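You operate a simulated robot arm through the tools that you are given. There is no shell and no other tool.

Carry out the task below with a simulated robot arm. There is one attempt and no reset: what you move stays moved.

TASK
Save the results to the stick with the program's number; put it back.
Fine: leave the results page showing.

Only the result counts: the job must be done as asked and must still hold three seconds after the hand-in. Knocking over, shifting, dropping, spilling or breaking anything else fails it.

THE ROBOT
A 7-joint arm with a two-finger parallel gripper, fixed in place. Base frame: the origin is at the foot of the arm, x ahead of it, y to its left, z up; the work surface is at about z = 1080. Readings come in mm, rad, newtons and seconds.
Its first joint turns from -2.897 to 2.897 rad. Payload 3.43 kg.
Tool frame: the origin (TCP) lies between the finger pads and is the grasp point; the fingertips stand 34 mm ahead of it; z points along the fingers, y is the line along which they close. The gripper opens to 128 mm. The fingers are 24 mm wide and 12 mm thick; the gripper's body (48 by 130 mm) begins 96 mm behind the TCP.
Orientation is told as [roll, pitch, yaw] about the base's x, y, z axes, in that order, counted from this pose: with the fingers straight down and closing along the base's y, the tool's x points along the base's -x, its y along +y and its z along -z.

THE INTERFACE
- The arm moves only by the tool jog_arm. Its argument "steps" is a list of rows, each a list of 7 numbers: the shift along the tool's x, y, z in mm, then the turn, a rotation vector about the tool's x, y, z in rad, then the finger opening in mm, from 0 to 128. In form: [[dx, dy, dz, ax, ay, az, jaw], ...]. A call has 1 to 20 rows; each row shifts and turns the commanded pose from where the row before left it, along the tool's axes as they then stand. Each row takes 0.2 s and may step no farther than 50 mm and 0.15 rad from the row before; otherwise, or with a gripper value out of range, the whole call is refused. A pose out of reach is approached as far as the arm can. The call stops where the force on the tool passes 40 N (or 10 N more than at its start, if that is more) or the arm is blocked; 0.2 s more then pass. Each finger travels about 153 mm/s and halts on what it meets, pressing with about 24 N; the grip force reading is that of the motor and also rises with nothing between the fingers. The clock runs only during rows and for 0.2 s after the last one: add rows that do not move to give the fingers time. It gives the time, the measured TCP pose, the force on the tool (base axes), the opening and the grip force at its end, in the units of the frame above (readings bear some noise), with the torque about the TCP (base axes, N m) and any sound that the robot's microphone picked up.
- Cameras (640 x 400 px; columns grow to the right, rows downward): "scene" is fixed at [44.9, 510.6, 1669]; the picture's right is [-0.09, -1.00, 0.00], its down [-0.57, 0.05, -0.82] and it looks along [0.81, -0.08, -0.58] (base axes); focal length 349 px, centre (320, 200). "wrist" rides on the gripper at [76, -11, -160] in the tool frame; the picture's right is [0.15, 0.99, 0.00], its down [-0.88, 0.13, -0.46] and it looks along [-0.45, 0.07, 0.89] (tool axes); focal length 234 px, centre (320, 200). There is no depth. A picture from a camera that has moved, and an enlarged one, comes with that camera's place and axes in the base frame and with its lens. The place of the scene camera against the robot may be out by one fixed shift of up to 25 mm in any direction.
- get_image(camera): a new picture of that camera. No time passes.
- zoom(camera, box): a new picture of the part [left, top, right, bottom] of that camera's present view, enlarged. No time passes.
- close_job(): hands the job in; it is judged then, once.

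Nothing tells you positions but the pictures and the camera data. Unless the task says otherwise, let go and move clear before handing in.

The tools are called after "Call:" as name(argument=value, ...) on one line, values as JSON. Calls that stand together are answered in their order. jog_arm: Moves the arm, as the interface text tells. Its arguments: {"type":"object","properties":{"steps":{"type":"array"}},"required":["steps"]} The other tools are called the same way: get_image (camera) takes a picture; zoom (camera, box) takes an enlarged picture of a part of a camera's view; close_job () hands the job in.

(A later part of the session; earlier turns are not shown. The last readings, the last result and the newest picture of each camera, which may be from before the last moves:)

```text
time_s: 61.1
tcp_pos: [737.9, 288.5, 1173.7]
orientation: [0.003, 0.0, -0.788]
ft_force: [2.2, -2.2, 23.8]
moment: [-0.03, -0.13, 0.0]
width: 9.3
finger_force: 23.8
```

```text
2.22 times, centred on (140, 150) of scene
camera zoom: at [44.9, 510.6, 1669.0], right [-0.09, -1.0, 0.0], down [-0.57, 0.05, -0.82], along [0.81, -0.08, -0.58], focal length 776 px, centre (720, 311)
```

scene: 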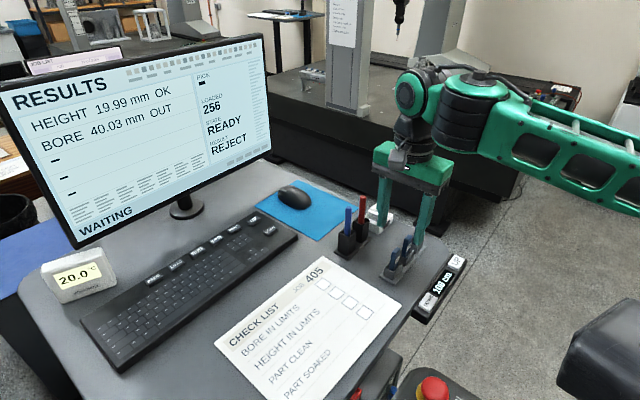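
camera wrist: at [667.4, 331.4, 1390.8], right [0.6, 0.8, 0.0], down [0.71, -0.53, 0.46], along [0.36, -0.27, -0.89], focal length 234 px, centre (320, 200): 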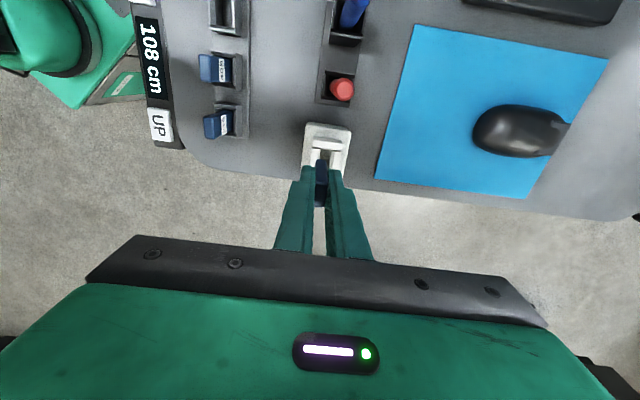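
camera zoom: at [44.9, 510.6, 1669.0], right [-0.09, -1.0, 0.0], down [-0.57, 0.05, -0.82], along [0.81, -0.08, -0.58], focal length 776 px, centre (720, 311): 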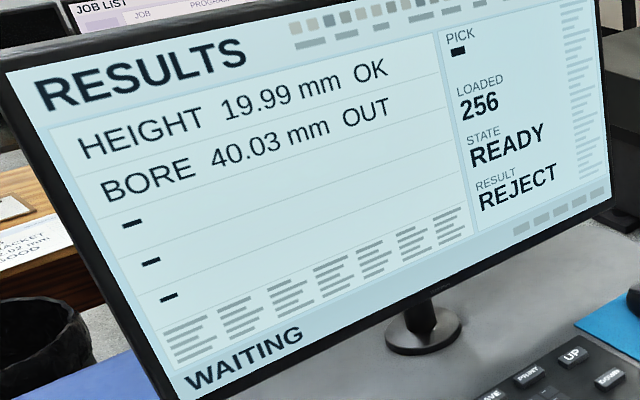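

The stick met the socket floor with 24 N at plug depth around z=1105. The screen still says WAITING; I'll ease off slightly, release the stick and check.

Call:
jog_arm(steps=[[0, 0, -1.5, 0, 0, 0, 0], [0, 0, 0, 0, 0, 0, 8], [0, 0, 0, 0, 0, 0, 14], [0, 0, 0, 0, 0, 0, 22], [0, 0, 0, 0, 0, 0, 32], [0, 0, 0, 0, 0, 0, 40], [0, 0, 0, 0, 0, 0, 40]])

Call:
zoom(camera="scene", box=[350, 170, 420, 240])

Call:
zoom(camera="scene", box=[0, 60, 280, 240])

Call:
zoom(camera="wrist", box=[270, 120, 370, 220])

```text
time_s: 62.7
tcp_pos: [739.2, 289.8, 1174.0]
orientation: [-0.002, 0.001, -0.785]
ft_force: [-0.4, -1.0, 1.0]
moment: [0.02, 0.02, 0.02]
width: 39.7
finger_force: 0.0
```

```text
5.71 times, centred on (385, 205) of scene
camera zoom: at [44.9, 510.6, 1669.0], right [-0.09, -1.0, 0.0], down [-0.57, 0.05, -0.82], along [0.81, -0.08, -0.58], focal length 1996 px, centre (-51, 171)
```

zoom: 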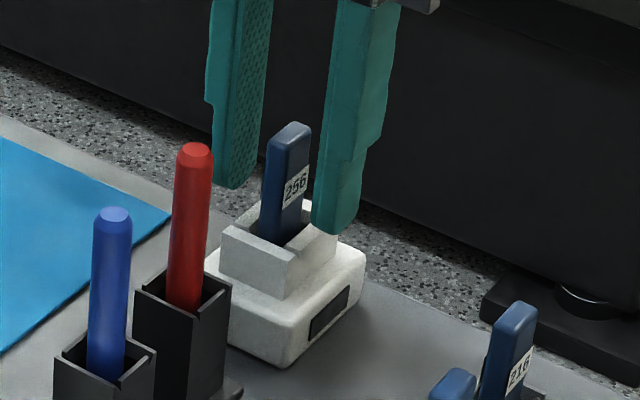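

```text
2.22 times, centred on (140, 150) of scene
camera zoom: at [44.9, 510.6, 1669.0], right [-0.09, -1.0, 0.0], down [-0.57, 0.05, -0.82], along [0.81, -0.08, -0.58], focal length 776 px, centre (720, 311)
```

zoom: 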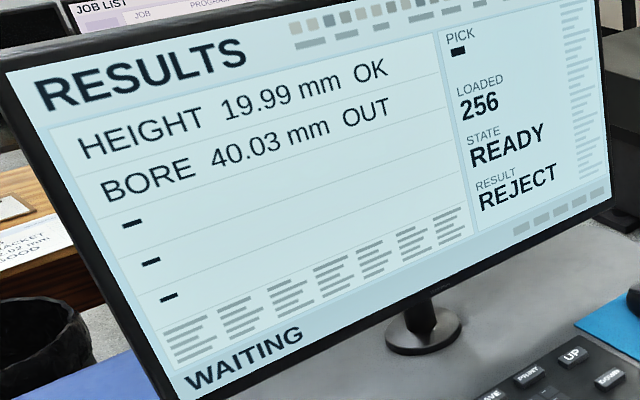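

```text
4.00 times, centred on (320, 170) of wrist
camera zoom: at [676.8, 333.3, 1332.9], right [0.6, 0.8, 0.0], down [0.71, -0.53, 0.46], along [0.36, -0.27, -0.89], focal length 937 px, centre (320, 320)
```

zoom: 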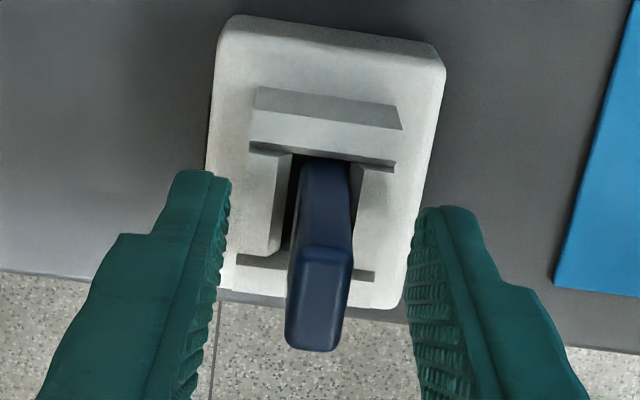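

Stick 256 stands upright in the reader. I'll raise the open fingers straight up clear of it, then head for the SAVE key.

Call:
jog_arm(steps=[[0, 0, -3, 0, 0, 0, 40], [0, 0, -7, 0, 0, 0, 40], [0, 0, -12, 0, 0, 0, 40], [0, 0, -15, 0, 0, 0, 40], [0, 0, -15, 0, 0, 0, 40], [0, 0, -12, 0, 0, 0, 40], [0, 0, -8, 0, 0, 0, 40], [0, 0, -4, 0, 0, 0, 20], [0, 0, 0, 0, 0, 0, 0], [0, 0, 0, 0, 0, 0, 0]])

Call:
get_image(camera="scene")

Call:
zoom(camera="scene", box=[340, 160, 440, 260])

```text
time_s: 64.9
tcp_pos: [738.9, 288.9, 1250.4]
orientation: [-0.002, -0.002, -0.784]
ft_force: [-0.5, 1.0, -0.8]
moment: [-0.01, -0.02, -0.03]
width: 0.2
finger_force: 24.7
```

```text
taken
```

scene: 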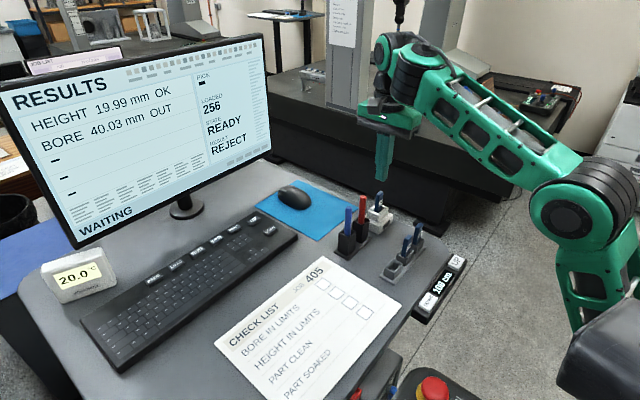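

```text
4.00 times, centred on (390, 210) of scene
camera zoom: at [44.9, 510.6, 1669.0], right [-0.09, -1.0, 0.0], down [-0.57, 0.05, -0.82], along [0.81, -0.08, -0.58], focal length 1397 px, centre (40, 160)
```

zoom: 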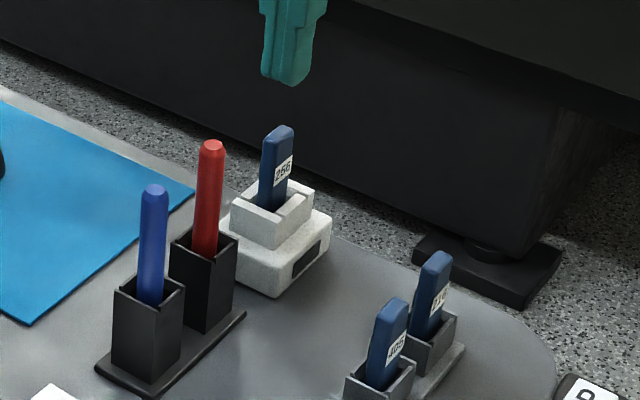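

The stick is seated and the hand is clear. I'll retract inward over the rack, then shift over the checklist area at height.

Call:
jog_arm(steps=[[5.4, -4.7, 0, 0, 0, 0, 0], [10.8, -9.3, 0, 0, 0, 0, 0], [16.2, -14, 0, 0, 0, 0, 0], [21.6, -18.7, -4, 0, 0, 0, 0], [25, -21, -8, 0, 0, 0, 0], [21.6, -18.7, -10, 0, 0, 0, 0], [16.2, -14, -10, 0, 0, 0, 0], [12, -8, -8, 0, 0, 0, 0], [14, 0, -6, 0, 0, 0, 0], [18, 7.5, -2, 0, 0, 0, 0], [24, 11, 0, 0, 0, 0, 0], [24, 11, 0, 0, 0, 0, 0], [16.6, 7.5, 0, 0, 0, 0, 0], [7.8, 3.5, 0, 0, 0, 0, 0], [0, 0, 0, 0, 0, 0, 0], [0, 0, 0, 0, 0, 0, 0]])

Call:
get_image(camera="scene")

```text
time_s: 68.3
tcp_pos: [526.2, 405.7, 1299.0]
orientation: [-0.002, 0.001, -0.785]
ft_force: [-0.2, -0.1, 0.0]
moment: [-0.03, -0.02, 0.02]
width: 0.0
finger_force: 24.1
```

```text
taken
```

scene: 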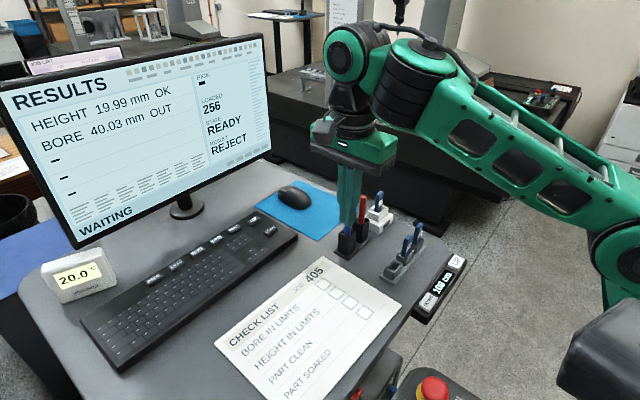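

Next I'll reverse the earlier turn: spin the tool to about yaw 0 and tilt outward for reach.

Call:
jog_arm(steps=[[0, 0, 0, 0, 0, -0.07, 0], [0, 0, 0, 0, 0, -0.14, 0], [0, 0, 0, 0, 0, -0.14, 0], [0, 0, 0, 0, 0, -0.14, 0], [0, 0, 0, 0, 0, -0.14, 0], [0, 0, 0, 0, 0, -0.1, 0], [0, 0, 0, -0.04, -0.037, 0, 0], [0, 0, 0, -0.081, -0.074, 0, 0], [0, 0, 0, -0.081, -0.074, 0, 0], [0, 0, 0, -0.04, -0.036, 0, 0], [0, 0, 0, 0, 0, 0, 0], [0, 0, 0, 0, 0, 0, 0]])

```text
time_s: 70.9
tcp_pos: [528.9, 409.9, 1301.0]
orientation: [0.244, -0.215, -0.082]
ft_force: [-0.4, -0.8, 0.5]
moment: [0.0, 0.0, 0.02]
width: 0.0
finger_force: 24.0
```

Call:
jog_arm(steps=[[-1.2, 6.4, 6.6, 0, 0, 0, 0], [-2.4, 12.8, 13.1, 0, 0, 0, 0], [-3.3, 17.6, 18.1, 0, 0, 0, 0], [-4.1, 22.4, 23, 0, 0, 0, 0], [-4.1, 22.4, 23, 0, 0, 0, 0], [-4.1, 22.4, 23, 0, 0, 0, 0], [-3.8, 20.8, 21.4, 0, 0, 0, 0], [-3, 16, 16.4, 0, 0, 0, 0], [-2.1, 11.2, 11.5, 0, 0, 0, 0], [-1.5, 8, 8.2, 0, 0, 0, 0], [0, 0, 0, 0, 0, 0, 0], [0, 0, 0, 0, 0, 0, 0]])

Call:
get_image(camera="scene")

Call:
get_image(camera="wrist")

```text
time_s: 73.5
tcp_pos: [596.5, 596.1, 1187.3]
orientation: [0.246, -0.217, -0.085]
ft_force: [-0.2, -0.4, -0.5]
moment: [0.0, 0.0, -0.03]
width: 0.0
finger_force: 23.9
```

```text
taken
```

scene: 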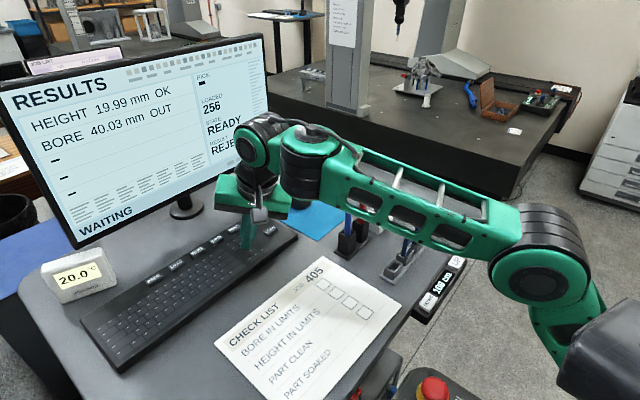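

```text
taken
camera wrist: at [485.7, 554.1, 1318.6], right [-0.11, 0.97, 0.2], down [0.76, -0.05, 0.65], along [0.64, 0.23, -0.73], focal length 234 px, centre (320, 200)
```

wrist: 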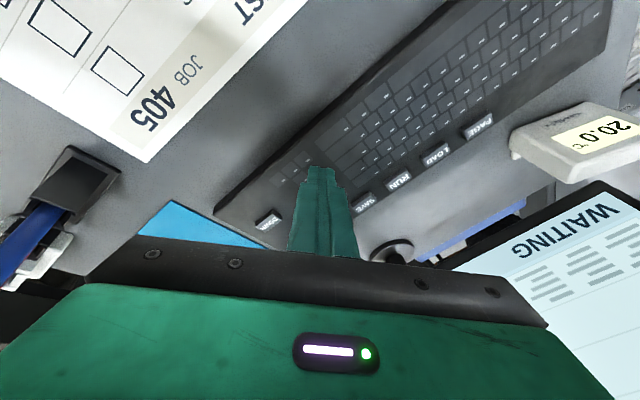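

Good clearance so far. Now I'll spin the tool to align with the keyboard and tilt further outward.

Call:
jog_arm(steps=[[0, 0, 0, 0, 0, -0.06, 0], [0, 0, 0, 0, 0, -0.12, 0], [0, 0, 0, 0, 0, -0.12, 0], [0, 0, 0, 0, 0, -0.12, 0], [0, 0, 0, 0, 0, -0.12, 0], [0, 0, 0, 0, 0, -0.12, 0], [0, 0, 0, 0, 0, -0.11, 0], [0, 0, 0, 0, 0, -0.06, 0], [0, 0, 0, 0, -0.06, 0, 0], [0, 0, 0, 0, -0.12, 0, 0], [0, 0, 0, 0, -0.12, 0, 0], [0, 0, 0, 0, -0.11, 0, 0], [0, 0, 0, 0, -0.06, 0, 0], [0, 0, 0, 0, 0, 0, 0], [0, 0, 0, 0, 0, 0, 0]])

Call:
get_image(camera="scene")

Call:
get_image(camera="wrist")

```text
time_s: 76.7
tcp_pos: [595.8, 595.5, 1186.3]
orientation: [-0.001, -0.797, 0.775]
ft_force: [0.1, 0.4, 0.5]
moment: [0.0, 0.01, 0.0]
width: 0.2
finger_force: 23.8
```

```text
taken
```

scene: 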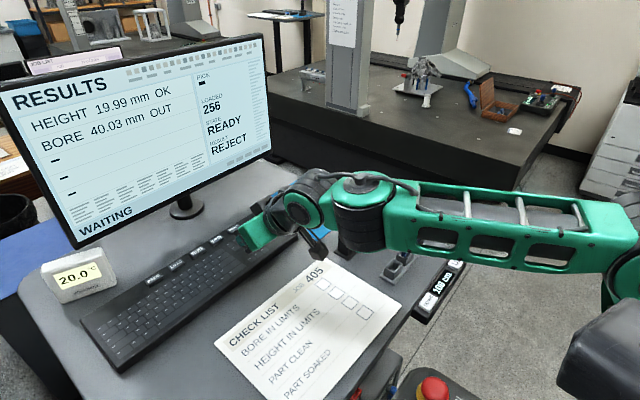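

```text
taken
camera wrist: at [484.7, 469.6, 1243.3], right [-0.77, 0.64, -0.1], down [0.12, 0.3, 0.95], along [0.63, 0.71, -0.3], focal length 234 px, centre (320, 200)
```

wrist: 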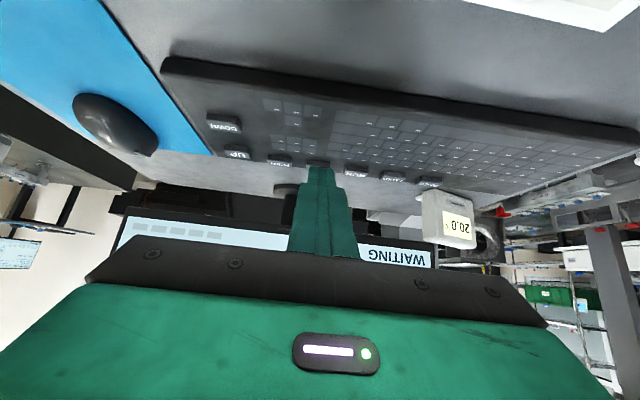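

The keyboard keys line up across the view and the fingertips are nearly in line with SAVE. I'll move outward and down to a hover short of SAVE, then measure.

Call:
jog_arm(steps=[[-2.9, 0.1, 4.9, 0, 0, 0, 0], [-5.8, 0.1, 9.9, 0, 0, 0, 0], [-8.2, 0.1, 14, 0, 0, 0, 0], [-9.7, 0.2, 16.4, 0, 0, 0, 0], [-8.7, 0.1, 14.8, 0, 0, 0, 0], [-6.3, 0.1, 10.7, 0, 0, 0, 0], [-4.3, 0.1, 7.4, 0, 0, 0, 0], [-2.4, 0.1, 4.1, 0, 0, 0, 0], [0, 0, 0, 0, 0, 0, 0], [0, 0, 0, 0, 0, 0, 0], [0, 0, 0, 0, 0, 0, 0]])

Call:
zoom(camera="wrist", box=[240, 110, 400, 210])

Call:
zoom(camera="scene", box=[110, 170, 350, 320])

```text
time_s: 79.1
tcp_pos: [662.3, 661.3, 1165.2]
orientation: [0.0, -0.795, 0.774]
ft_force: [-0.3, 0.1, -0.4]
moment: [0.03, 0.03, -0.03]
width: 0.0
finger_force: 24.2
```

```text
4.00 times, centred on (320, 160) of wrist
camera zoom: at [550.5, 535.0, 1220.4], right [-0.77, 0.64, -0.11], down [0.12, 0.3, 0.95], along [0.63, 0.71, -0.3], focal length 937 px, centre (320, 360)
```

zoom: 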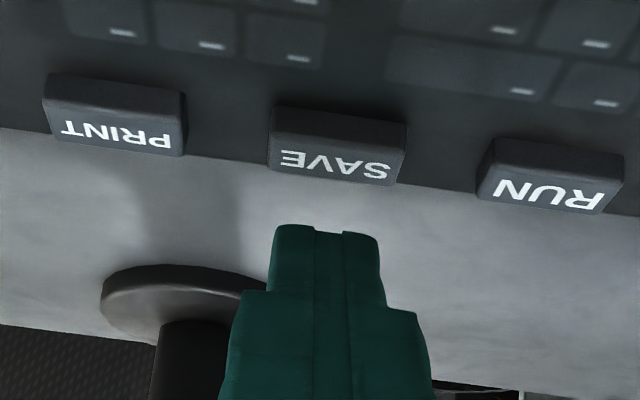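

```text
2.67 times, centred on (230, 245) of scene
camera zoom: at [44.9, 510.6, 1669.0], right [-0.09, -1.0, 0.0], down [-0.57, 0.05, -0.82], along [0.81, -0.08, -0.58], focal length 931 px, centre (560, 80)
```

zoom: 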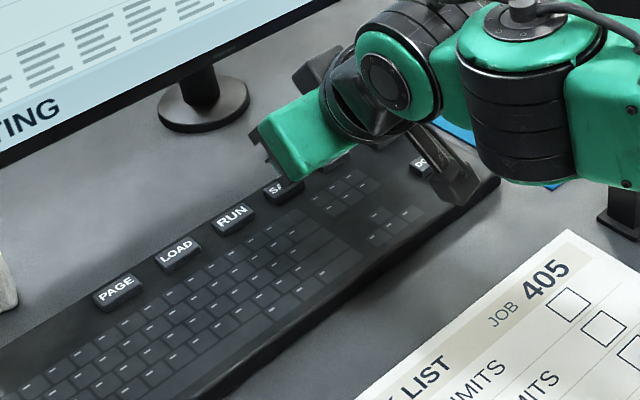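

SAVE's top centre computes to about (685, 685, 1106). I'll move about 16 mm outward and 2 mm sideways to sit above it.

Call:
jog_arm(steps=[[-2.8, 0.4, 2.9, 0, 0, 0, 0], [-5.7, 0.9, 5.8, 0, 0, 0, 0], [-2.8, 0.4, 2.9, 0, 0, 0, 0], [0, 0, 0, 0, 0, 0, 0], [0, 0, 0, 0, 0, 0, 0], [0, 0, 0, 0, 0, 0, 0]])

Call:
zoom(camera="wrist", box=[240, 110, 400, 210])

```text
time_s: 80.5
tcp_pos: [672.4, 675.1, 1165.4]
orientation: [0.001, -0.794, 0.773]
ft_force: [-0.6, 0.9, 0.1]
moment: [-0.01, 0.01, 0.02]
width: 0.3
finger_force: 23.6
```

```text
4.00 times, centred on (320, 160) of wrist
camera zoom: at [560.5, 547.5, 1220.7], right [-0.76, 0.64, -0.1], down [0.12, 0.3, 0.95], along [0.63, 0.71, -0.3], focal length 937 px, centre (320, 360)
```

zoom: 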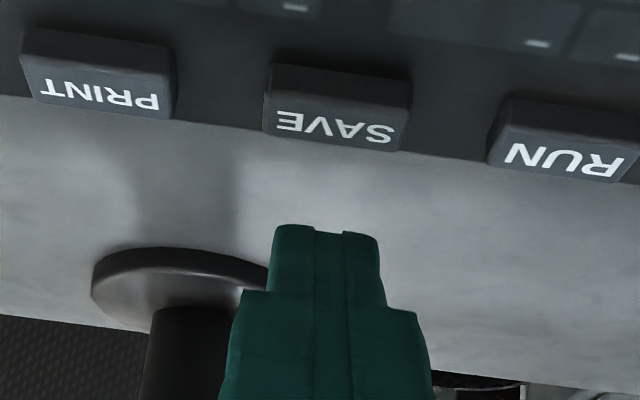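

Lined up over SAVE. Lowering 20 mm and re-checking.

Call:
jog_arm(steps=[[2.5, 0, 2.4, 0, 0, 0, 0], [4.3, 0, 4.2, 0, 0, 0, 0], [4.3, 0, 4.2, 0, 0, 0, 0], [2.5, 0, 2.4, 0, 0, 0, 0], [0.7, 0, 0.7, 0, 0, 0, 0], [0, 0, 0, 0, 0, 0, 0]])

Call:
zoom(camera="wrist", box=[240, 110, 400, 210])

```text
time_s: 81.9
tcp_pos: [672.1, 674.1, 1144.1]
orientation: [0.0, -0.796, 0.775]
ft_force: [0.3, -0.1, -0.3]
moment: [0.02, 0.0, -0.02]
width: 0.0
finger_force: 23.4
```

```text
4.00 times, centred on (320, 160) of wrist
camera zoom: at [560.9, 547.8, 1200.6], right [-0.76, 0.64, -0.11], down [0.12, 0.3, 0.95], along [0.63, 0.71, -0.3], focal length 937 px, centre (320, 360)
```

zoom: 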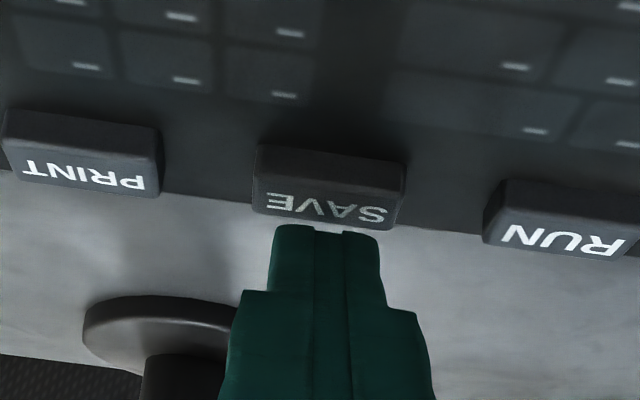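

Centred on SAVE. Pressing down in small steps now.

Call:
jog_arm(steps=[[1.4, 0, 1.4, 0, 0, 0, 0], [1.4, 0, 1.4, 0, 0, 0, 0], [1.1, 0, 1.1, 0, 0, 0, 0], [0.7, 0, 0.7, 0, 0, 0, 0], [0.7, 0, 0.7, 0, 0, 0, 0], [0.7, 0, 0.7, 0, 0, 0, 0], [0, 0, 0, 0, 0, 0, 0]])

Call:
zoom(camera="wrist", box=[240, 110, 400, 210])

Call:
get_image(camera="scene")

```text
time_s: 83.5
tcp_pos: [672.1, 674.5, 1136.6]
orientation: [0.001, -0.8, 0.775]
ft_force: [1.9, 5.9, 10.0]
moment: [0.23, -0.21, 0.05]
width: 0.0
finger_force: 23.8
heard: click
```

```text
4.00 times, centred on (320, 160) of wrist
camera zoom: at [560.3, 547.7, 1193.1], right [-0.77, 0.64, -0.1], down [0.11, 0.29, 0.95], along [0.63, 0.71, -0.3], focal length 937 px, centre (320, 360)
```

zoom: 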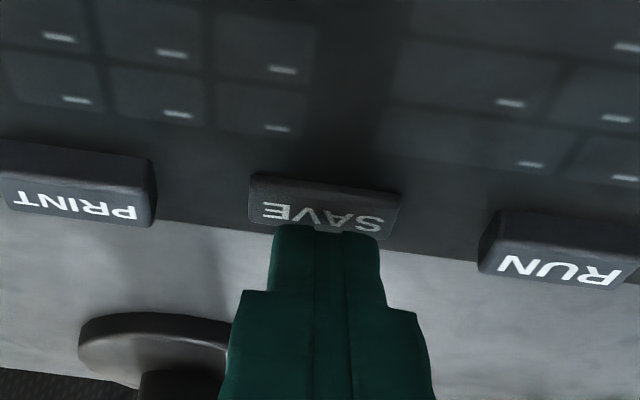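

```text
taken
```

scene: 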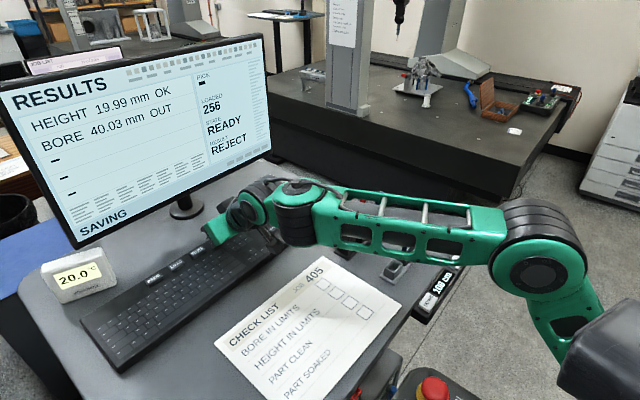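

The click registered and the screen shows SAVING. I'll lift off the key and wait for the save to finish.

Call:
jog_arm(steps=[[-3, 0, -2.9, 0, 0, 0, 0], [-6, 0, -5.8, 0, 0, 0, 0], [-7.5, 0, -7.3, 0, 0, 0, 0], [-5, 0, -4.9, 0, 0, 0, 0], [0, 0, 0, 0, 0, 0, 0], [0, 0, 0, 0, 0, 0, 0], [0, 0, 0, 0, 0, 0, 0]])

Call:
zoom(camera="scene", box=[0, 60, 280, 250])

Call:
zoom(camera="scene", box=[320, 160, 440, 260])

```text
time_s: 85.1
tcp_pos: [672.9, 675.4, 1165.3]
orientation: [0.001, -0.796, 0.775]
ft_force: [0.9, -0.2, -0.5]
moment: [0.0, 0.0, 0.01]
width: 0.0
finger_force: 23.9
```

```text
2.11 times, centred on (140, 155) of scene
camera zoom: at [44.9, 510.6, 1669.0], right [-0.09, -1.0, 0.0], down [-0.57, 0.05, -0.82], along [0.81, -0.08, -0.58], focal length 735 px, centre (699, 295)
```

zoom: 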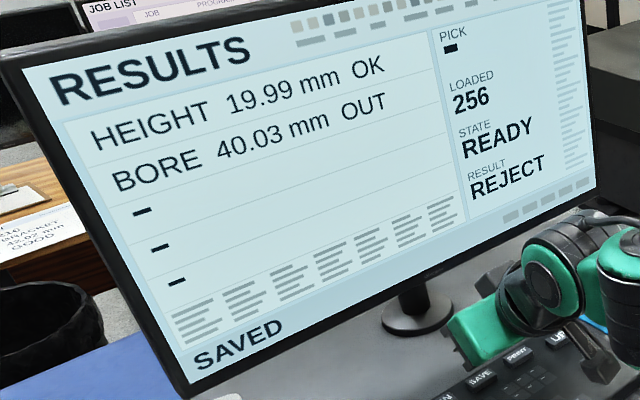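

```text
4.00 times, centred on (380, 210) of scene
camera zoom: at [44.9, 510.6, 1669.0], right [-0.09, -1.0, 0.0], down [-0.57, 0.05, -0.82], along [0.81, -0.08, -0.58], focal length 1397 px, centre (80, 160)
```

zoom: 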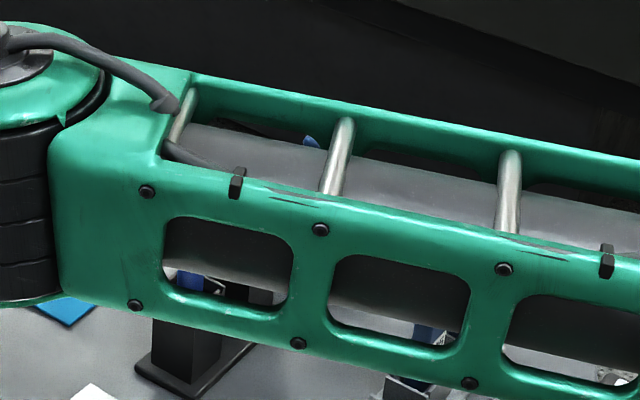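

The screen shows SAVED with the results page still up. Now I'll retreat along the same route to fetch the stick.

Call:
jog_arm(steps=[[3.7, -0.2, -5.6, 0, 0, 0, 0], [7.3, -0.4, -11.2, 0, 0, 0, 0], [10.4, -0.5, -15.9, 0, 0, 0, 0], [12.2, -0.6, -18.7, 0, 0, 0, 0], [11, -0.6, -16.9, 0, 0, 0, 0], [7.9, -0.4, -12.2, 0, 0, 0, 0], [5.4, -0.3, -8.4, 0, 0, 0, 0], [3, -0.2, -4.8, 0, 0, 0, 0], [0, 0, 0, 0, 0.06, 0, 0], [0, 0, 0, 0, 0.12, 0, 0], [0, 0, 0, 0, 0.12, 0, 0], [0, 0, 0, 0, 0.11, 0, 0], [0, 0, 0, 0, 0.06, 0, 0], [0, 0, 0, 0, 0, 0, 0], [0, 0, 0, 0, 0, 0, 0]])

Call:
jog_arm(steps=[[0, 0, 0, 0, 0, 0.06, 0], [0, 0, 0, 0, 0, 0.12, 0], [0, 0, 0, 0, 0, 0.12, 0], [0, 0, 0, 0, 0, 0.12, 0], [0, 0, 0, 0, 0, 0.12, 0], [0, 0, 0, 0, 0, 0.12, 0], [0, 0, 0, 0, 0, 0.11, 0], [0, 0, 0, 0, 0, 0.06, 0], [0, 0, 0, 0, 0, 0, 0], [0, 0, 0, 0, 0, 0, 0]])

Call:
get_image(camera="scene")

```text
time_s: 88.3
tcp_pos: [597.2, 596.2, 1189.0]
orientation: [0.001, -0.325, 0.775]
ft_force: [-0.2, 0.5, 0.4]
moment: [-0.01, -0.01, -0.01]
width: 0.1
finger_force: 23.8
```

```text
time_s: 90.5
tcp_pos: [596.2, 595.1, 1186.9]
orientation: [0.244, -0.22, -0.083]
ft_force: [-0.2, -0.6, 0.1]
moment: [0.0, 0.01, 0.0]
width: 0.0
finger_force: 23.7
```

```text
taken
```

scene: 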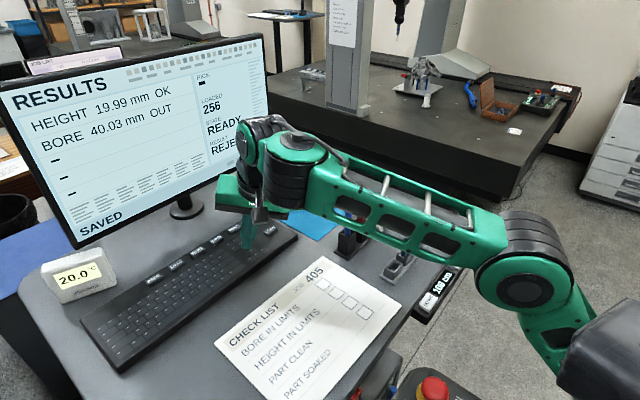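

Continuing the retreat to the high spot over the checklist, then levelling and turning back to yaw −45°.

Call:
jog_arm(steps=[[1.2, -6.4, -6.6, 0, 0, 0, 0], [2.4, -12.8, -13.1, 0, 0, 0, 0], [3.3, -17.6, -18.1, 0, 0, 0, 0], [4.1, -22.4, -23, 0, 0, 0, 0], [4.1, -22.4, -23, 0, 0, 0, 0], [4.1, -22.4, -23, 0, 0, 0, 0], [3.8, -20.8, -21.4, 0, 0, 0, 0], [3, -16, -16.4, 0, 0, 0, 0], [2.1, -11.2, -11.5, 0, 0, 0, 0], [1.5, -8, -8.2, 0, 0, 0, 0], [0, 0, 0, 0, 0, 0, 0], [0, 0, 0, 0, 0, 0, 0]])

Call:
jog_arm(steps=[[0, 0, 0, 0.04, 0.037, 0, 0], [0, 0, 0, 0.081, 0.074, 0, 0], [0, 0, 0, 0.081, 0.074, 0, 0], [0, 0, 0, 0.04, 0.036, 0, 0], [0, 0, 0, 0, 0, 0.07, 0], [0, 0, 0, 0, 0, 0.14, 0], [0, 0, 0, 0, 0, 0.14, 0], [0, 0, 0, 0, 0, 0.14, 0], [0, 0, 0, 0, 0, 0.14, 0], [0, 0, 0, 0, 0, 0.1, 0], [0, 0, 0, 0, 0, 0, 0], [0, 0, 0, 0, 0, 0, 0], [0, 0, 0, 0, 0, 0, 0]])

Call:
get_image(camera="scene")

```text
time_s: 93.1
tcp_pos: [527.2, 404.3, 1295.3]
orientation: [0.245, -0.216, -0.082]
ft_force: [0.0, -0.6, 0.5]
moment: [0.02, -0.01, -0.02]
width: 0.0
finger_force: 23.9
```

```text
time_s: 95.9
tcp_pos: [526.0, 406.0, 1299.3]
orientation: [-0.002, 0.001, -0.787]
ft_force: [0.3, 0.3, 0.6]
moment: [-0.03, 0.0, -0.02]
width: 0.0
finger_force: 24.0
```

```text
taken
```

scene: 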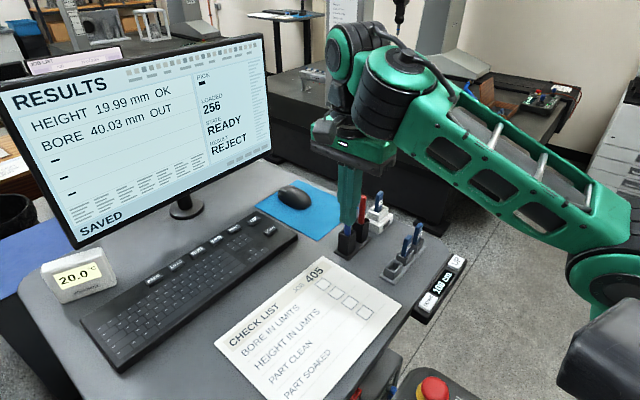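

Back at the high spot. I'll retrace the path to hover above the stick in the reader.

Call:
jog_arm(steps=[[-7.8, -3.5, 0, 0, 0, 0, 0], [-16.6, -7.5, 0, 0, 0, 0, 0], [-24, -11, 0, 0, 0, 0, 0], [-24, -11, 0, 0, 0, 0, 0], [-18, -7.5, 2, 0, 0, 0, 0], [-14, 0, 6, 0, 0, 0, 0], [-12, 8, 8, 0, 0, 0, 0], [-16.2, 14, 10, 0, 0, 0, 0], [-21.6, 18.7, 10, 0, 0, 0, 0], [-25, 21, 8, 0, 0, 0, 0], [-21.6, 18.7, 4, 0, 0, 0, 0], [-16.2, 14, 0, 0, 0, 0, 0], [-10.8, 9.3, 0, 0, 0, 0, 0], [-5.4, 4.7, 0, 0, 0, 0, 0], [0, 0, 0, 0, 0, 0, 0], [0, 0, 0, 0, 0, 0, 30], [0, 0, 0, 0, 0, 0, 50], [0, 0, 0, 0, 0, 0, 50]])

Call:
get_image(camera="scene")

Call:
zoom(camera="wrist", box=[270, 110, 370, 210])

```text
time_s: 99.7
tcp_pos: [739.1, 288.4, 1251.6]
orientation: [-0.003, -0.001, -0.786]
ft_force: [-0.4, -0.6, -0.6]
moment: [-0.01, -0.01, 0.03]
width: 49.8
finger_force: 0.0
```

```text
taken
```

scene: 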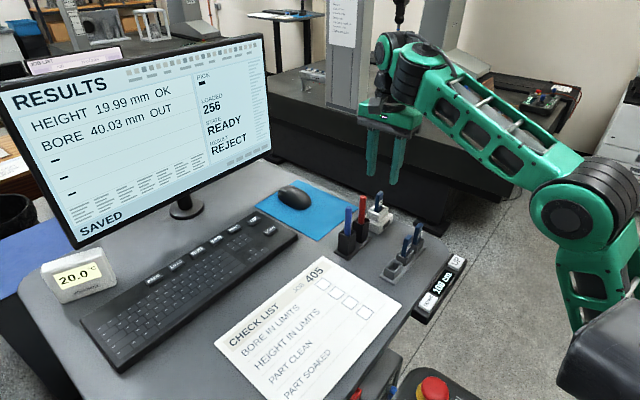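

```text
4.00 times, centred on (320, 160) of wrist
camera zoom: at [677.3, 332.2, 1410.0], right [0.6, 0.8, 0.0], down [0.71, -0.53, 0.46], along [0.36, -0.27, -0.89], focal length 937 px, centre (320, 360)
```

zoom: 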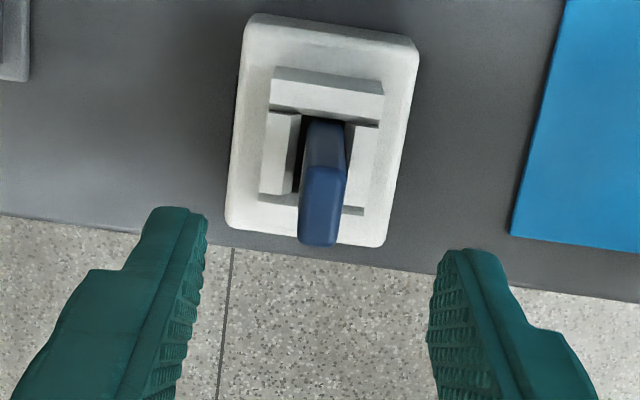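

The stick is right below, off by only about 1 mm. I'll correct and descend around it.

Call:
jog_arm(steps=[[1.2, 0.7, 3, 0, 0, 0, 50], [0, 0, 8, 0, 0, 0, 50], [0, 0, 13, 0, 0, 0, 50], [0, 0, 15, 0, 0, 0, 50], [0, 0, 15, 0, 0, 0, 50], [0, 0, 12, 0, 0, 0, 50], [0, 0, 7, 0, 0, 0, 50], [0, 0, 3, 0, 0, 0, 50], [0, 0, 0, 0, 0, 0, 50], [0, 0, 0, 0, 0, 0, 50]])

Call:
zoom(camera="wrist", box=[270, 120, 370, 220])

Call:
zoom(camera="scene", box=[350, 160, 430, 240])

```text
time_s: 101.9
tcp_pos: [737.4, 289.2, 1174.4]
orientation: [-0.001, -0.001, -0.785]
ft_force: [-0.2, -0.4, -0.4]
moment: [-0.01, 0.01, -0.01]
width: 49.8
finger_force: 0.1
```

```text
4.00 times, centred on (320, 170) of wrist
camera zoom: at [676.7, 333.5, 1333.5], right [0.6, 0.8, 0.0], down [0.71, -0.53, 0.46], along [0.37, -0.27, -0.89], focal length 937 px, centre (320, 320)
```

zoom: 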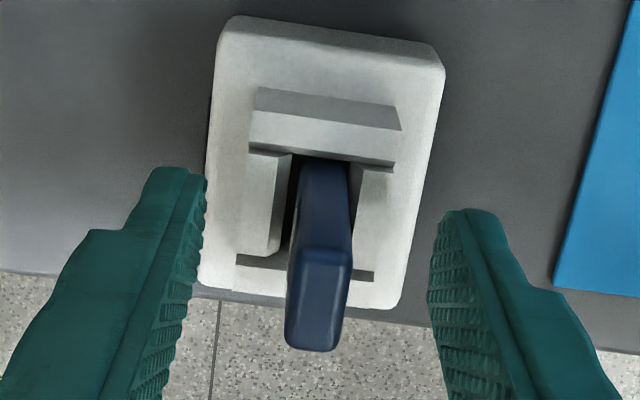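

```text
5.00 times, centred on (390, 200) of scene
camera zoom: at [44.9, 510.6, 1669.0], right [-0.09, -1.0, 0.0], down [-0.57, 0.05, -0.82], along [0.81, -0.08, -0.58], focal length 1746 px, centre (-30, 200)
```

zoom: 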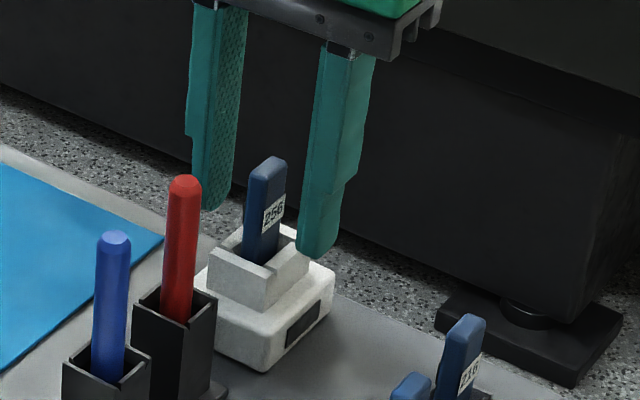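

The view matches the moment of release exactly. Closing on the stick and lifting it straight out.

Call:
jog_arm(steps=[[0, 0, 0, 0, 0, 0, 36], [0, 0, 0, 0, 0, 0, 24], [0, 0, 0, 0, 0, 0, 14], [0, 0, 0, 0, 0, 0, 6], [0, 0, 0, 0, 0, 0, 0], [0, 0, 0, 0, 0, 0, 0]])

Call:
jog_arm(steps=[[0, 0, -2, 0, 0, 0, 0], [0, 0, -4, 0, 0, 0, 0], [0, 0, -7, 0, 0, 0, 0], [0, 0, -10, 0, 0, 0, 0], [0, 0, -12, 0, 0, 0, 0], [0, 0, -11, 0, 0, 0, 0], [0, 0, -7, 0, 0, 0, 0], [0, 0, -4, 0, 0, 0, 0], [0, 0, 0, 0, 0, 0, 0], [0, 0, 0, 0, 0, 0, 0]])

Call:
get_image(camera="scene")

Call:
zoom(camera="wrist", box=[270, 120, 370, 220])

Call:
zoom(camera="scene", box=[350, 140, 430, 240])

```text
time_s: 103.3
tcp_pos: [737.7, 291.1, 1173.9]
orientation: [-0.003, 0.0, -0.785]
ft_force: [0.1, -0.7, 0.5]
moment: [-0.04, 0.06, 0.02]
width: 9.6
finger_force: 24.1
```

```text
time_s: 105.5
tcp_pos: [738.2, 289.2, 1231.3]
orientation: [-0.001, 0.001, -0.787]
ft_force: [0.9, 0.4, -1.0]
moment: [-0.03, 0.01, 0.0]
width: 9.4
finger_force: 23.8
```

```text
taken
```

scene: 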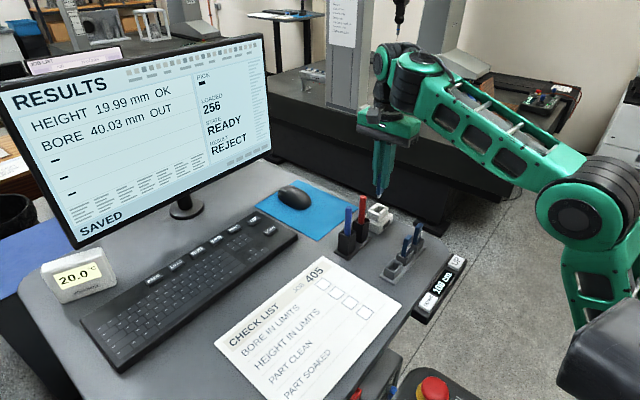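

```text
4.00 times, centred on (320, 170) of wrist
camera zoom: at [677.0, 333.5, 1390.7], right [0.6, 0.8, 0.0], down [0.71, -0.53, 0.46], along [0.36, -0.27, -0.89], focal length 937 px, centre (320, 320)
```

zoom: 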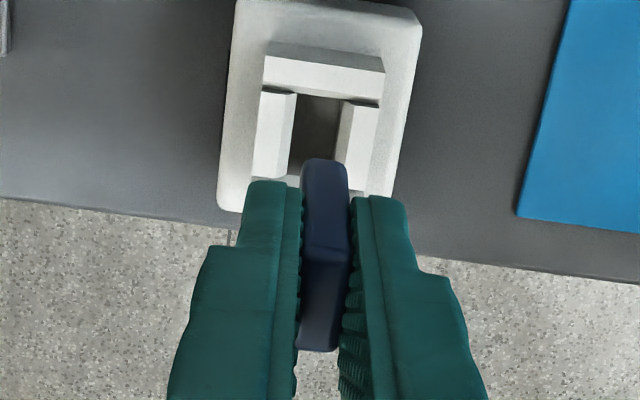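

```text
4.00 times, centred on (390, 190) of scene
camera zoom: at [44.9, 510.6, 1669.0], right [-0.09, -1.0, 0.0], down [-0.57, 0.05, -0.82], along [0.81, -0.08, -0.58], focal length 1397 px, centre (40, 240)
```

zoom: 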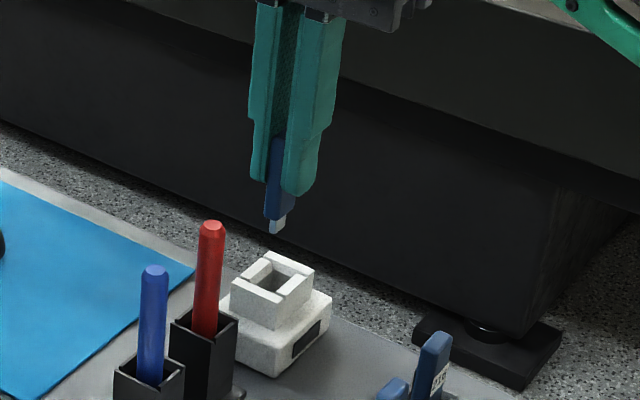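

The stick is out, held straight, and the screen still reads RESULTS / SAVED. I'll carry it back to hover over its empty pocket.

Call:
jog_arm(steps=[[0, 0, -6, 0, 0, 0, 0], [5.1, -4.8, -6, 0, 0, 0, 0], [10.3, -9.6, -2, 0, 0, 0, 0], [15.4, -14.5, 0, 0, 0, 0, 0], [20.5, -19.3, 0, 0, 0, 0, 0], [25.7, -24.1, 0, 0, 0, 0, 0], [20.5, -19.3, 0, 0, 0, 0, 0], [15.4, -14.5, 0, 0, 0, 0, 0], [10.3, -9.6, 0, 0, 0, 0, 0], [5.1, -4.9, 0, 0, 0, 0, 0], [0, 0, 0, 0, 0, 0, 0], [0, 0, 0, 0, 0, 0, 0], [0, 0, 0, 0, 0, 0, 0]])

Call:
get_image(camera="wrist")

Call:
zoom(camera="wrist", box=[290, 110, 350, 180])

Call:
zoom(camera="scene", box=[360, 190, 450, 290])

```text
time_s: 108.3
tcp_pos: [564.8, 296.5, 1243.4]
orientation: [-0.003, 0.006, -0.785]
ft_force: [0.7, 0.2, -0.4]
moment: [0.02, 0.04, -0.02]
width: 9.4
finger_force: 23.3
```

```text
taken
camera wrist: at [503.8, 340.3, 1402.6], right [0.6, 0.8, 0.0], down [0.72, -0.53, 0.45], along [0.36, -0.27, -0.89], focal length 234 px, centre (320, 200)
```

wrist: 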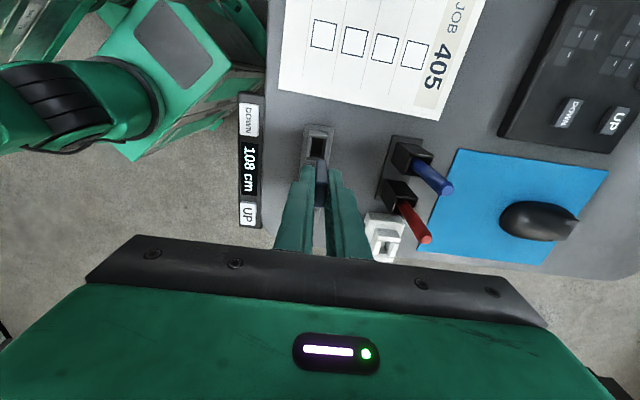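

```text
5.71 times, centred on (320, 145) of wrist
camera zoom: at [503.8, 340.3, 1402.6], right [0.6, 0.8, 0.0], down [0.72, -0.53, 0.45], along [0.36, -0.27, -0.89], focal length 1338 px, centre (320, 514)
```

zoom: 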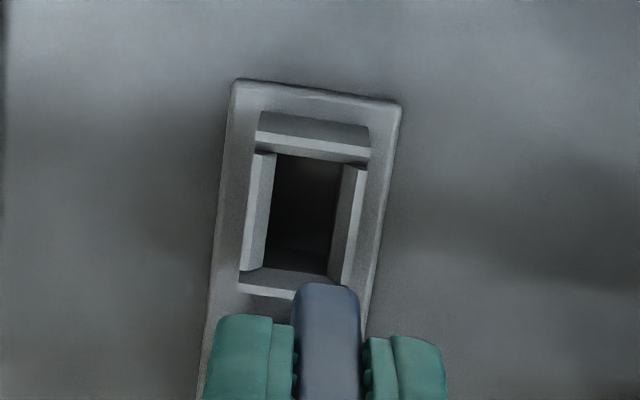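

```text
4.00 times, centred on (405, 240) of scene
camera zoom: at [44.9, 510.6, 1669.0], right [-0.09, -1.0, 0.0], down [-0.57, 0.05, -0.82], along [0.81, -0.08, -0.58], focal length 1397 px, centre (-20, 40)
```

zoom: 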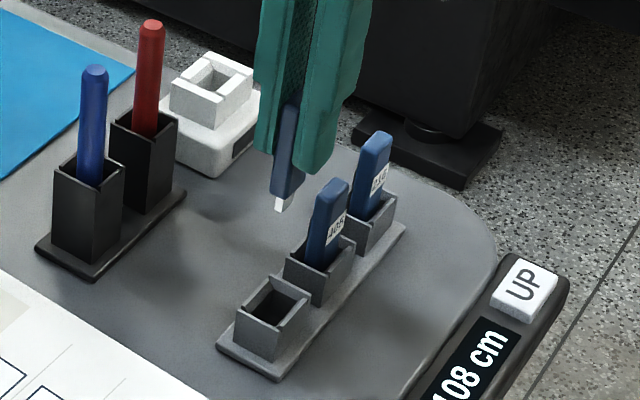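

The pocket centre computes to (562.5, 292.8) and the grip is unchanged. I'll correct about 3 mm and descend halfway, then check.

Call:
jog_arm(steps=[[1, -3, 0, 0, 0, 0, 0], [0, 0, 5, 0, 0, 0, 0], [0, 0, 9, 0, 0, 0, 0], [0, 0, 11, 0, 0, 0, 0], [0, 0, 10, 0, 0, 0, 0], [0, 0, 6, 0, 0, 0, 0], [0, 0, 3, 0, 0, 0, 0], [0, 0, 0, 0, 0, 0, 0], [0, 0, 0, 0, 0, 0, 0], [0, 0, 0, 0, 0, 0, 0]])

Call:
zoom(camera="wrist", box=[290, 120, 350, 190])

Call:
zoom(camera="scene", box=[360, 200, 440, 290])

```text
time_s: 110.5
tcp_pos: [558.8, 293.5, 1199.4]
orientation: [-0.001, 0.003, -0.784]
ft_force: [0.4, 0.1, 0.3]
moment: [0.03, 0.0, -0.02]
width: 9.3
finger_force: 23.4
```

```text
5.71 times, centred on (320, 155) of wrist
camera zoom: at [497.5, 336.5, 1358.1], right [0.6, 0.8, 0.0], down [0.72, -0.53, 0.45], along [0.36, -0.27, -0.89], focal length 1338 px, centre (320, 457)
```

zoom: 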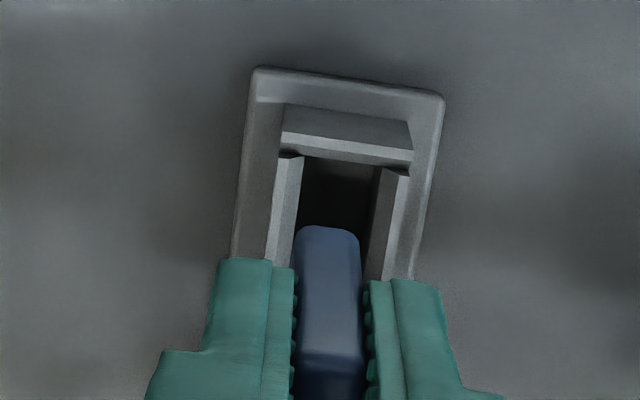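

```text
4.44 times, centred on (400, 245) of scene
camera zoom: at [44.9, 510.6, 1669.0], right [-0.09, -1.0, 0.0], down [-0.57, 0.05, -0.82], along [0.81, -0.08, -0.58], focal length 1552 px, centre (-36, 0)
```

zoom: 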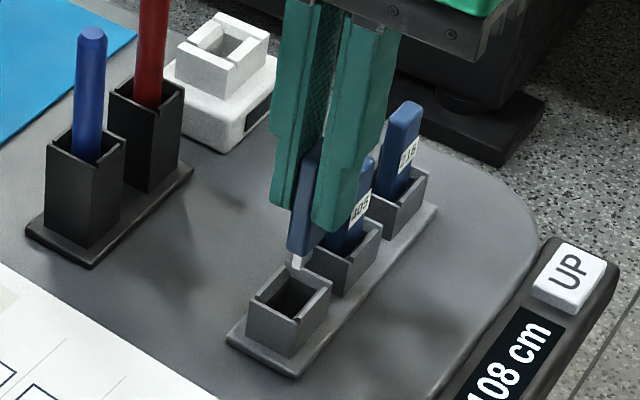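

The arm settled about 4 mm past, as it did on the first visit. I'll correct that at this height and check again.

Call:
jog_arm(steps=[[-0.4, 2.1, 0, 0, 0, 0, 0], [-0.4, 2.1, 0, 0, 0, 0, 0], [0, 0, 0, 0, 0, 0, 0], [0, 0, 0, 0, 0, 0, 0], [0, 0, 0, 0, 0, 0, 0]])

Call:
zoom(camera="wrist", box=[290, 120, 350, 190])

```text
time_s: 111.7
tcp_pos: [562.7, 295.2, 1198.6]
orientation: [0.001, 0.002, -0.787]
ft_force: [-0.4, 0.5, 0.4]
moment: [0.03, -0.02, -0.01]
width: 9.0
finger_force: 24.0
```

```text
5.71 times, centred on (320, 155) of wrist
camera zoom: at [501.1, 338.9, 1358.1], right [0.6, 0.8, 0.0], down [0.72, -0.53, 0.45], along [0.36, -0.27, -0.89], focal length 1338 px, centre (320, 457)
```

zoom: 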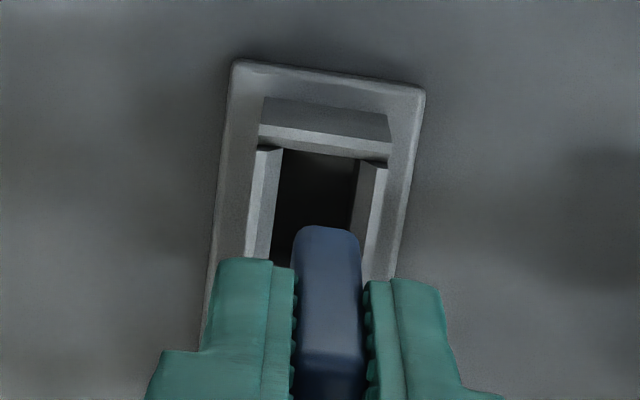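

On target: the camera pose matches the original grip position. Descending so the stick enters the pocket mouth.

Call:
jog_arm(steps=[[0, 0, 3, 0, 0, 0, 0], [0, 0, 6, 0, 0, 0, 0], [0, 0, 7, 0, 0, 0, 0], [0, 0, 6, 0, 0, 0, 0], [0, 0, 3, 0, 0, 0, 0], [0, 0, 0, 0, 0, 0, 0], [0, 0, 0, 0, 0, 0, 0]])

Call:
zoom(camera="wrist", box=[290, 120, 350, 190])

Call:
zoom(camera="scene", box=[360, 200, 440, 290])

```text
time_s: 113.3
tcp_pos: [563.3, 296.9, 1176.4]
orientation: [-0.002, -0.002, -0.786]
ft_force: [0.0, 0.1, 0.9]
moment: [0.01, -0.02, 0.0]
width: 9.4
finger_force: 24.0
```

```text
5.71 times, centred on (320, 155) of wrist
camera zoom: at [501.1, 340.4, 1335.7], right [0.6, 0.8, 0.0], down [0.71, -0.53, 0.46], along [0.37, -0.27, -0.89], focal length 1338 px, centre (320, 457)
```

zoom: 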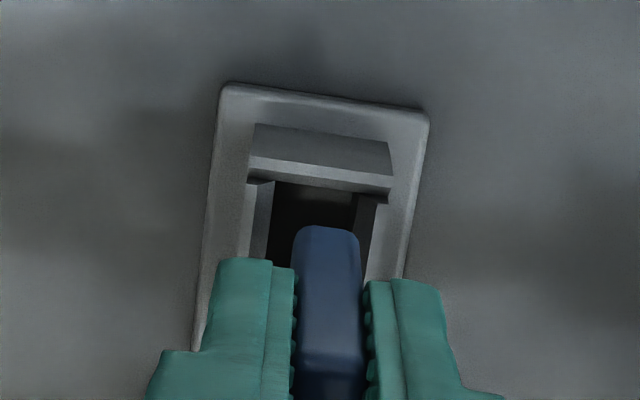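

```text
4.44 times, centred on (400, 245) of scene
camera zoom: at [44.9, 510.6, 1669.0], right [-0.09, -1.0, 0.0], down [-0.57, 0.05, -0.82], along [0.81, -0.08, -0.58], focal length 1552 px, centre (-36, 0)
```

zoom: 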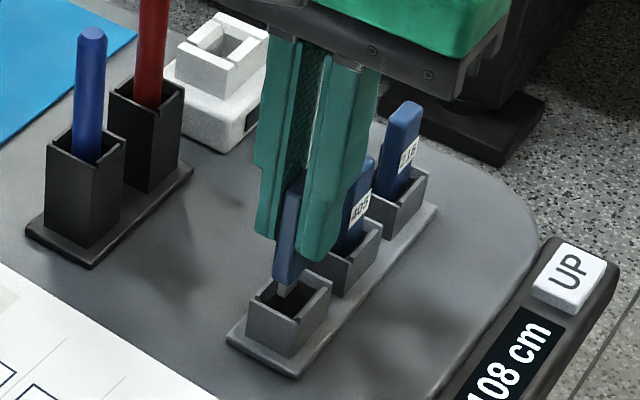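

The stick is at the pocket mouth with clearance on all sides. I'll nudge 1 mm back to centre and continue down.

Call:
jog_arm(steps=[[-0.4, -1.2, 0, 0, 0, 0, 0], [0, 0, 3, 0, 0, 0, 0], [0, 0, 5, 0, 0, 0, 0], [0, 0, 5, 0, 0, 0, 0], [0, 0, 4, 0, 0, 0, 0], [0, 0, 2, 0, 0, 0, 0], [0, 0, 0, 0, 0, 0, 0], [0, 0, 0, 0, 0, 0, 0]])

Call:
zoom(camera="wrist", box=[290, 120, 350, 190])

Call:
zoom(camera="scene", box=[360, 200, 440, 290])

```text
time_s: 115.1
tcp_pos: [562.3, 296.5, 1159.7]
orientation: [-0.001, -0.001, -0.786]
ft_force: [-1.3, -0.8, 0.3]
moment: [-0.08, 0.05, 0.02]
width: 9.6
finger_force: 24.4
```

```text
5.71 times, centred on (320, 155) of wrist
camera zoom: at [501.0, 340.7, 1317.3], right [0.6, 0.8, 0.0], down [0.71, -0.53, 0.46], along [0.37, -0.27, -0.89], focal length 1338 px, centre (320, 457)
```

zoom: 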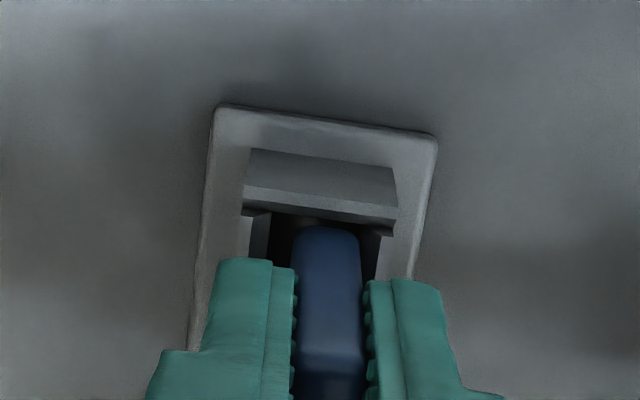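

```text
4.44 times, centred on (400, 245) of scene
camera zoom: at [44.9, 510.6, 1669.0], right [-0.09, -1.0, 0.0], down [-0.57, 0.05, -0.82], along [0.81, -0.08, -0.58], focal length 1552 px, centre (-36, 0)
```

zoom: 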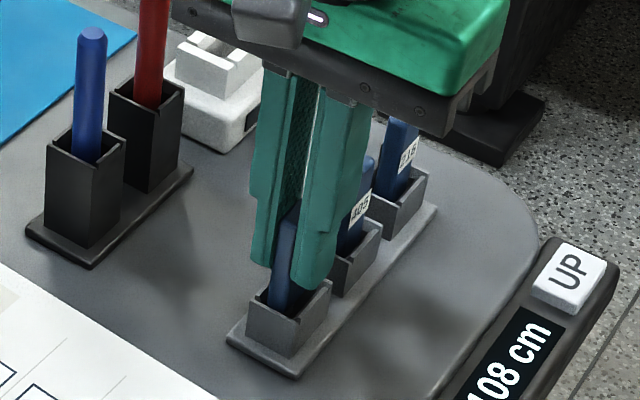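

The stick is inside its pocket with little side force. Lowering the last few millimetres to the floor.

Call:
jog_arm(steps=[[0, 0, 1.2, 0, 0, 0, 0], [0, 0, 1.2, 0, 0, 0, 0], [0, 0, 1.2, 0, 0, 0, 0], [0, 0, 1, 0, 0, 0, 0], [0, 0, 0, 0, 0, 0, 0], [0, 0, 0, 0, 0, 0, 0]])

```text
time_s: 116.5
tcp_pos: [562.3, 295.4, 1154.2]
orientation: [-0.001, -0.003, -0.786]
ft_force: [-3.0, -2.4, -0.3]
moment: [-0.12, 0.18, 0.01]
width: 9.3
finger_force: 24.0
```

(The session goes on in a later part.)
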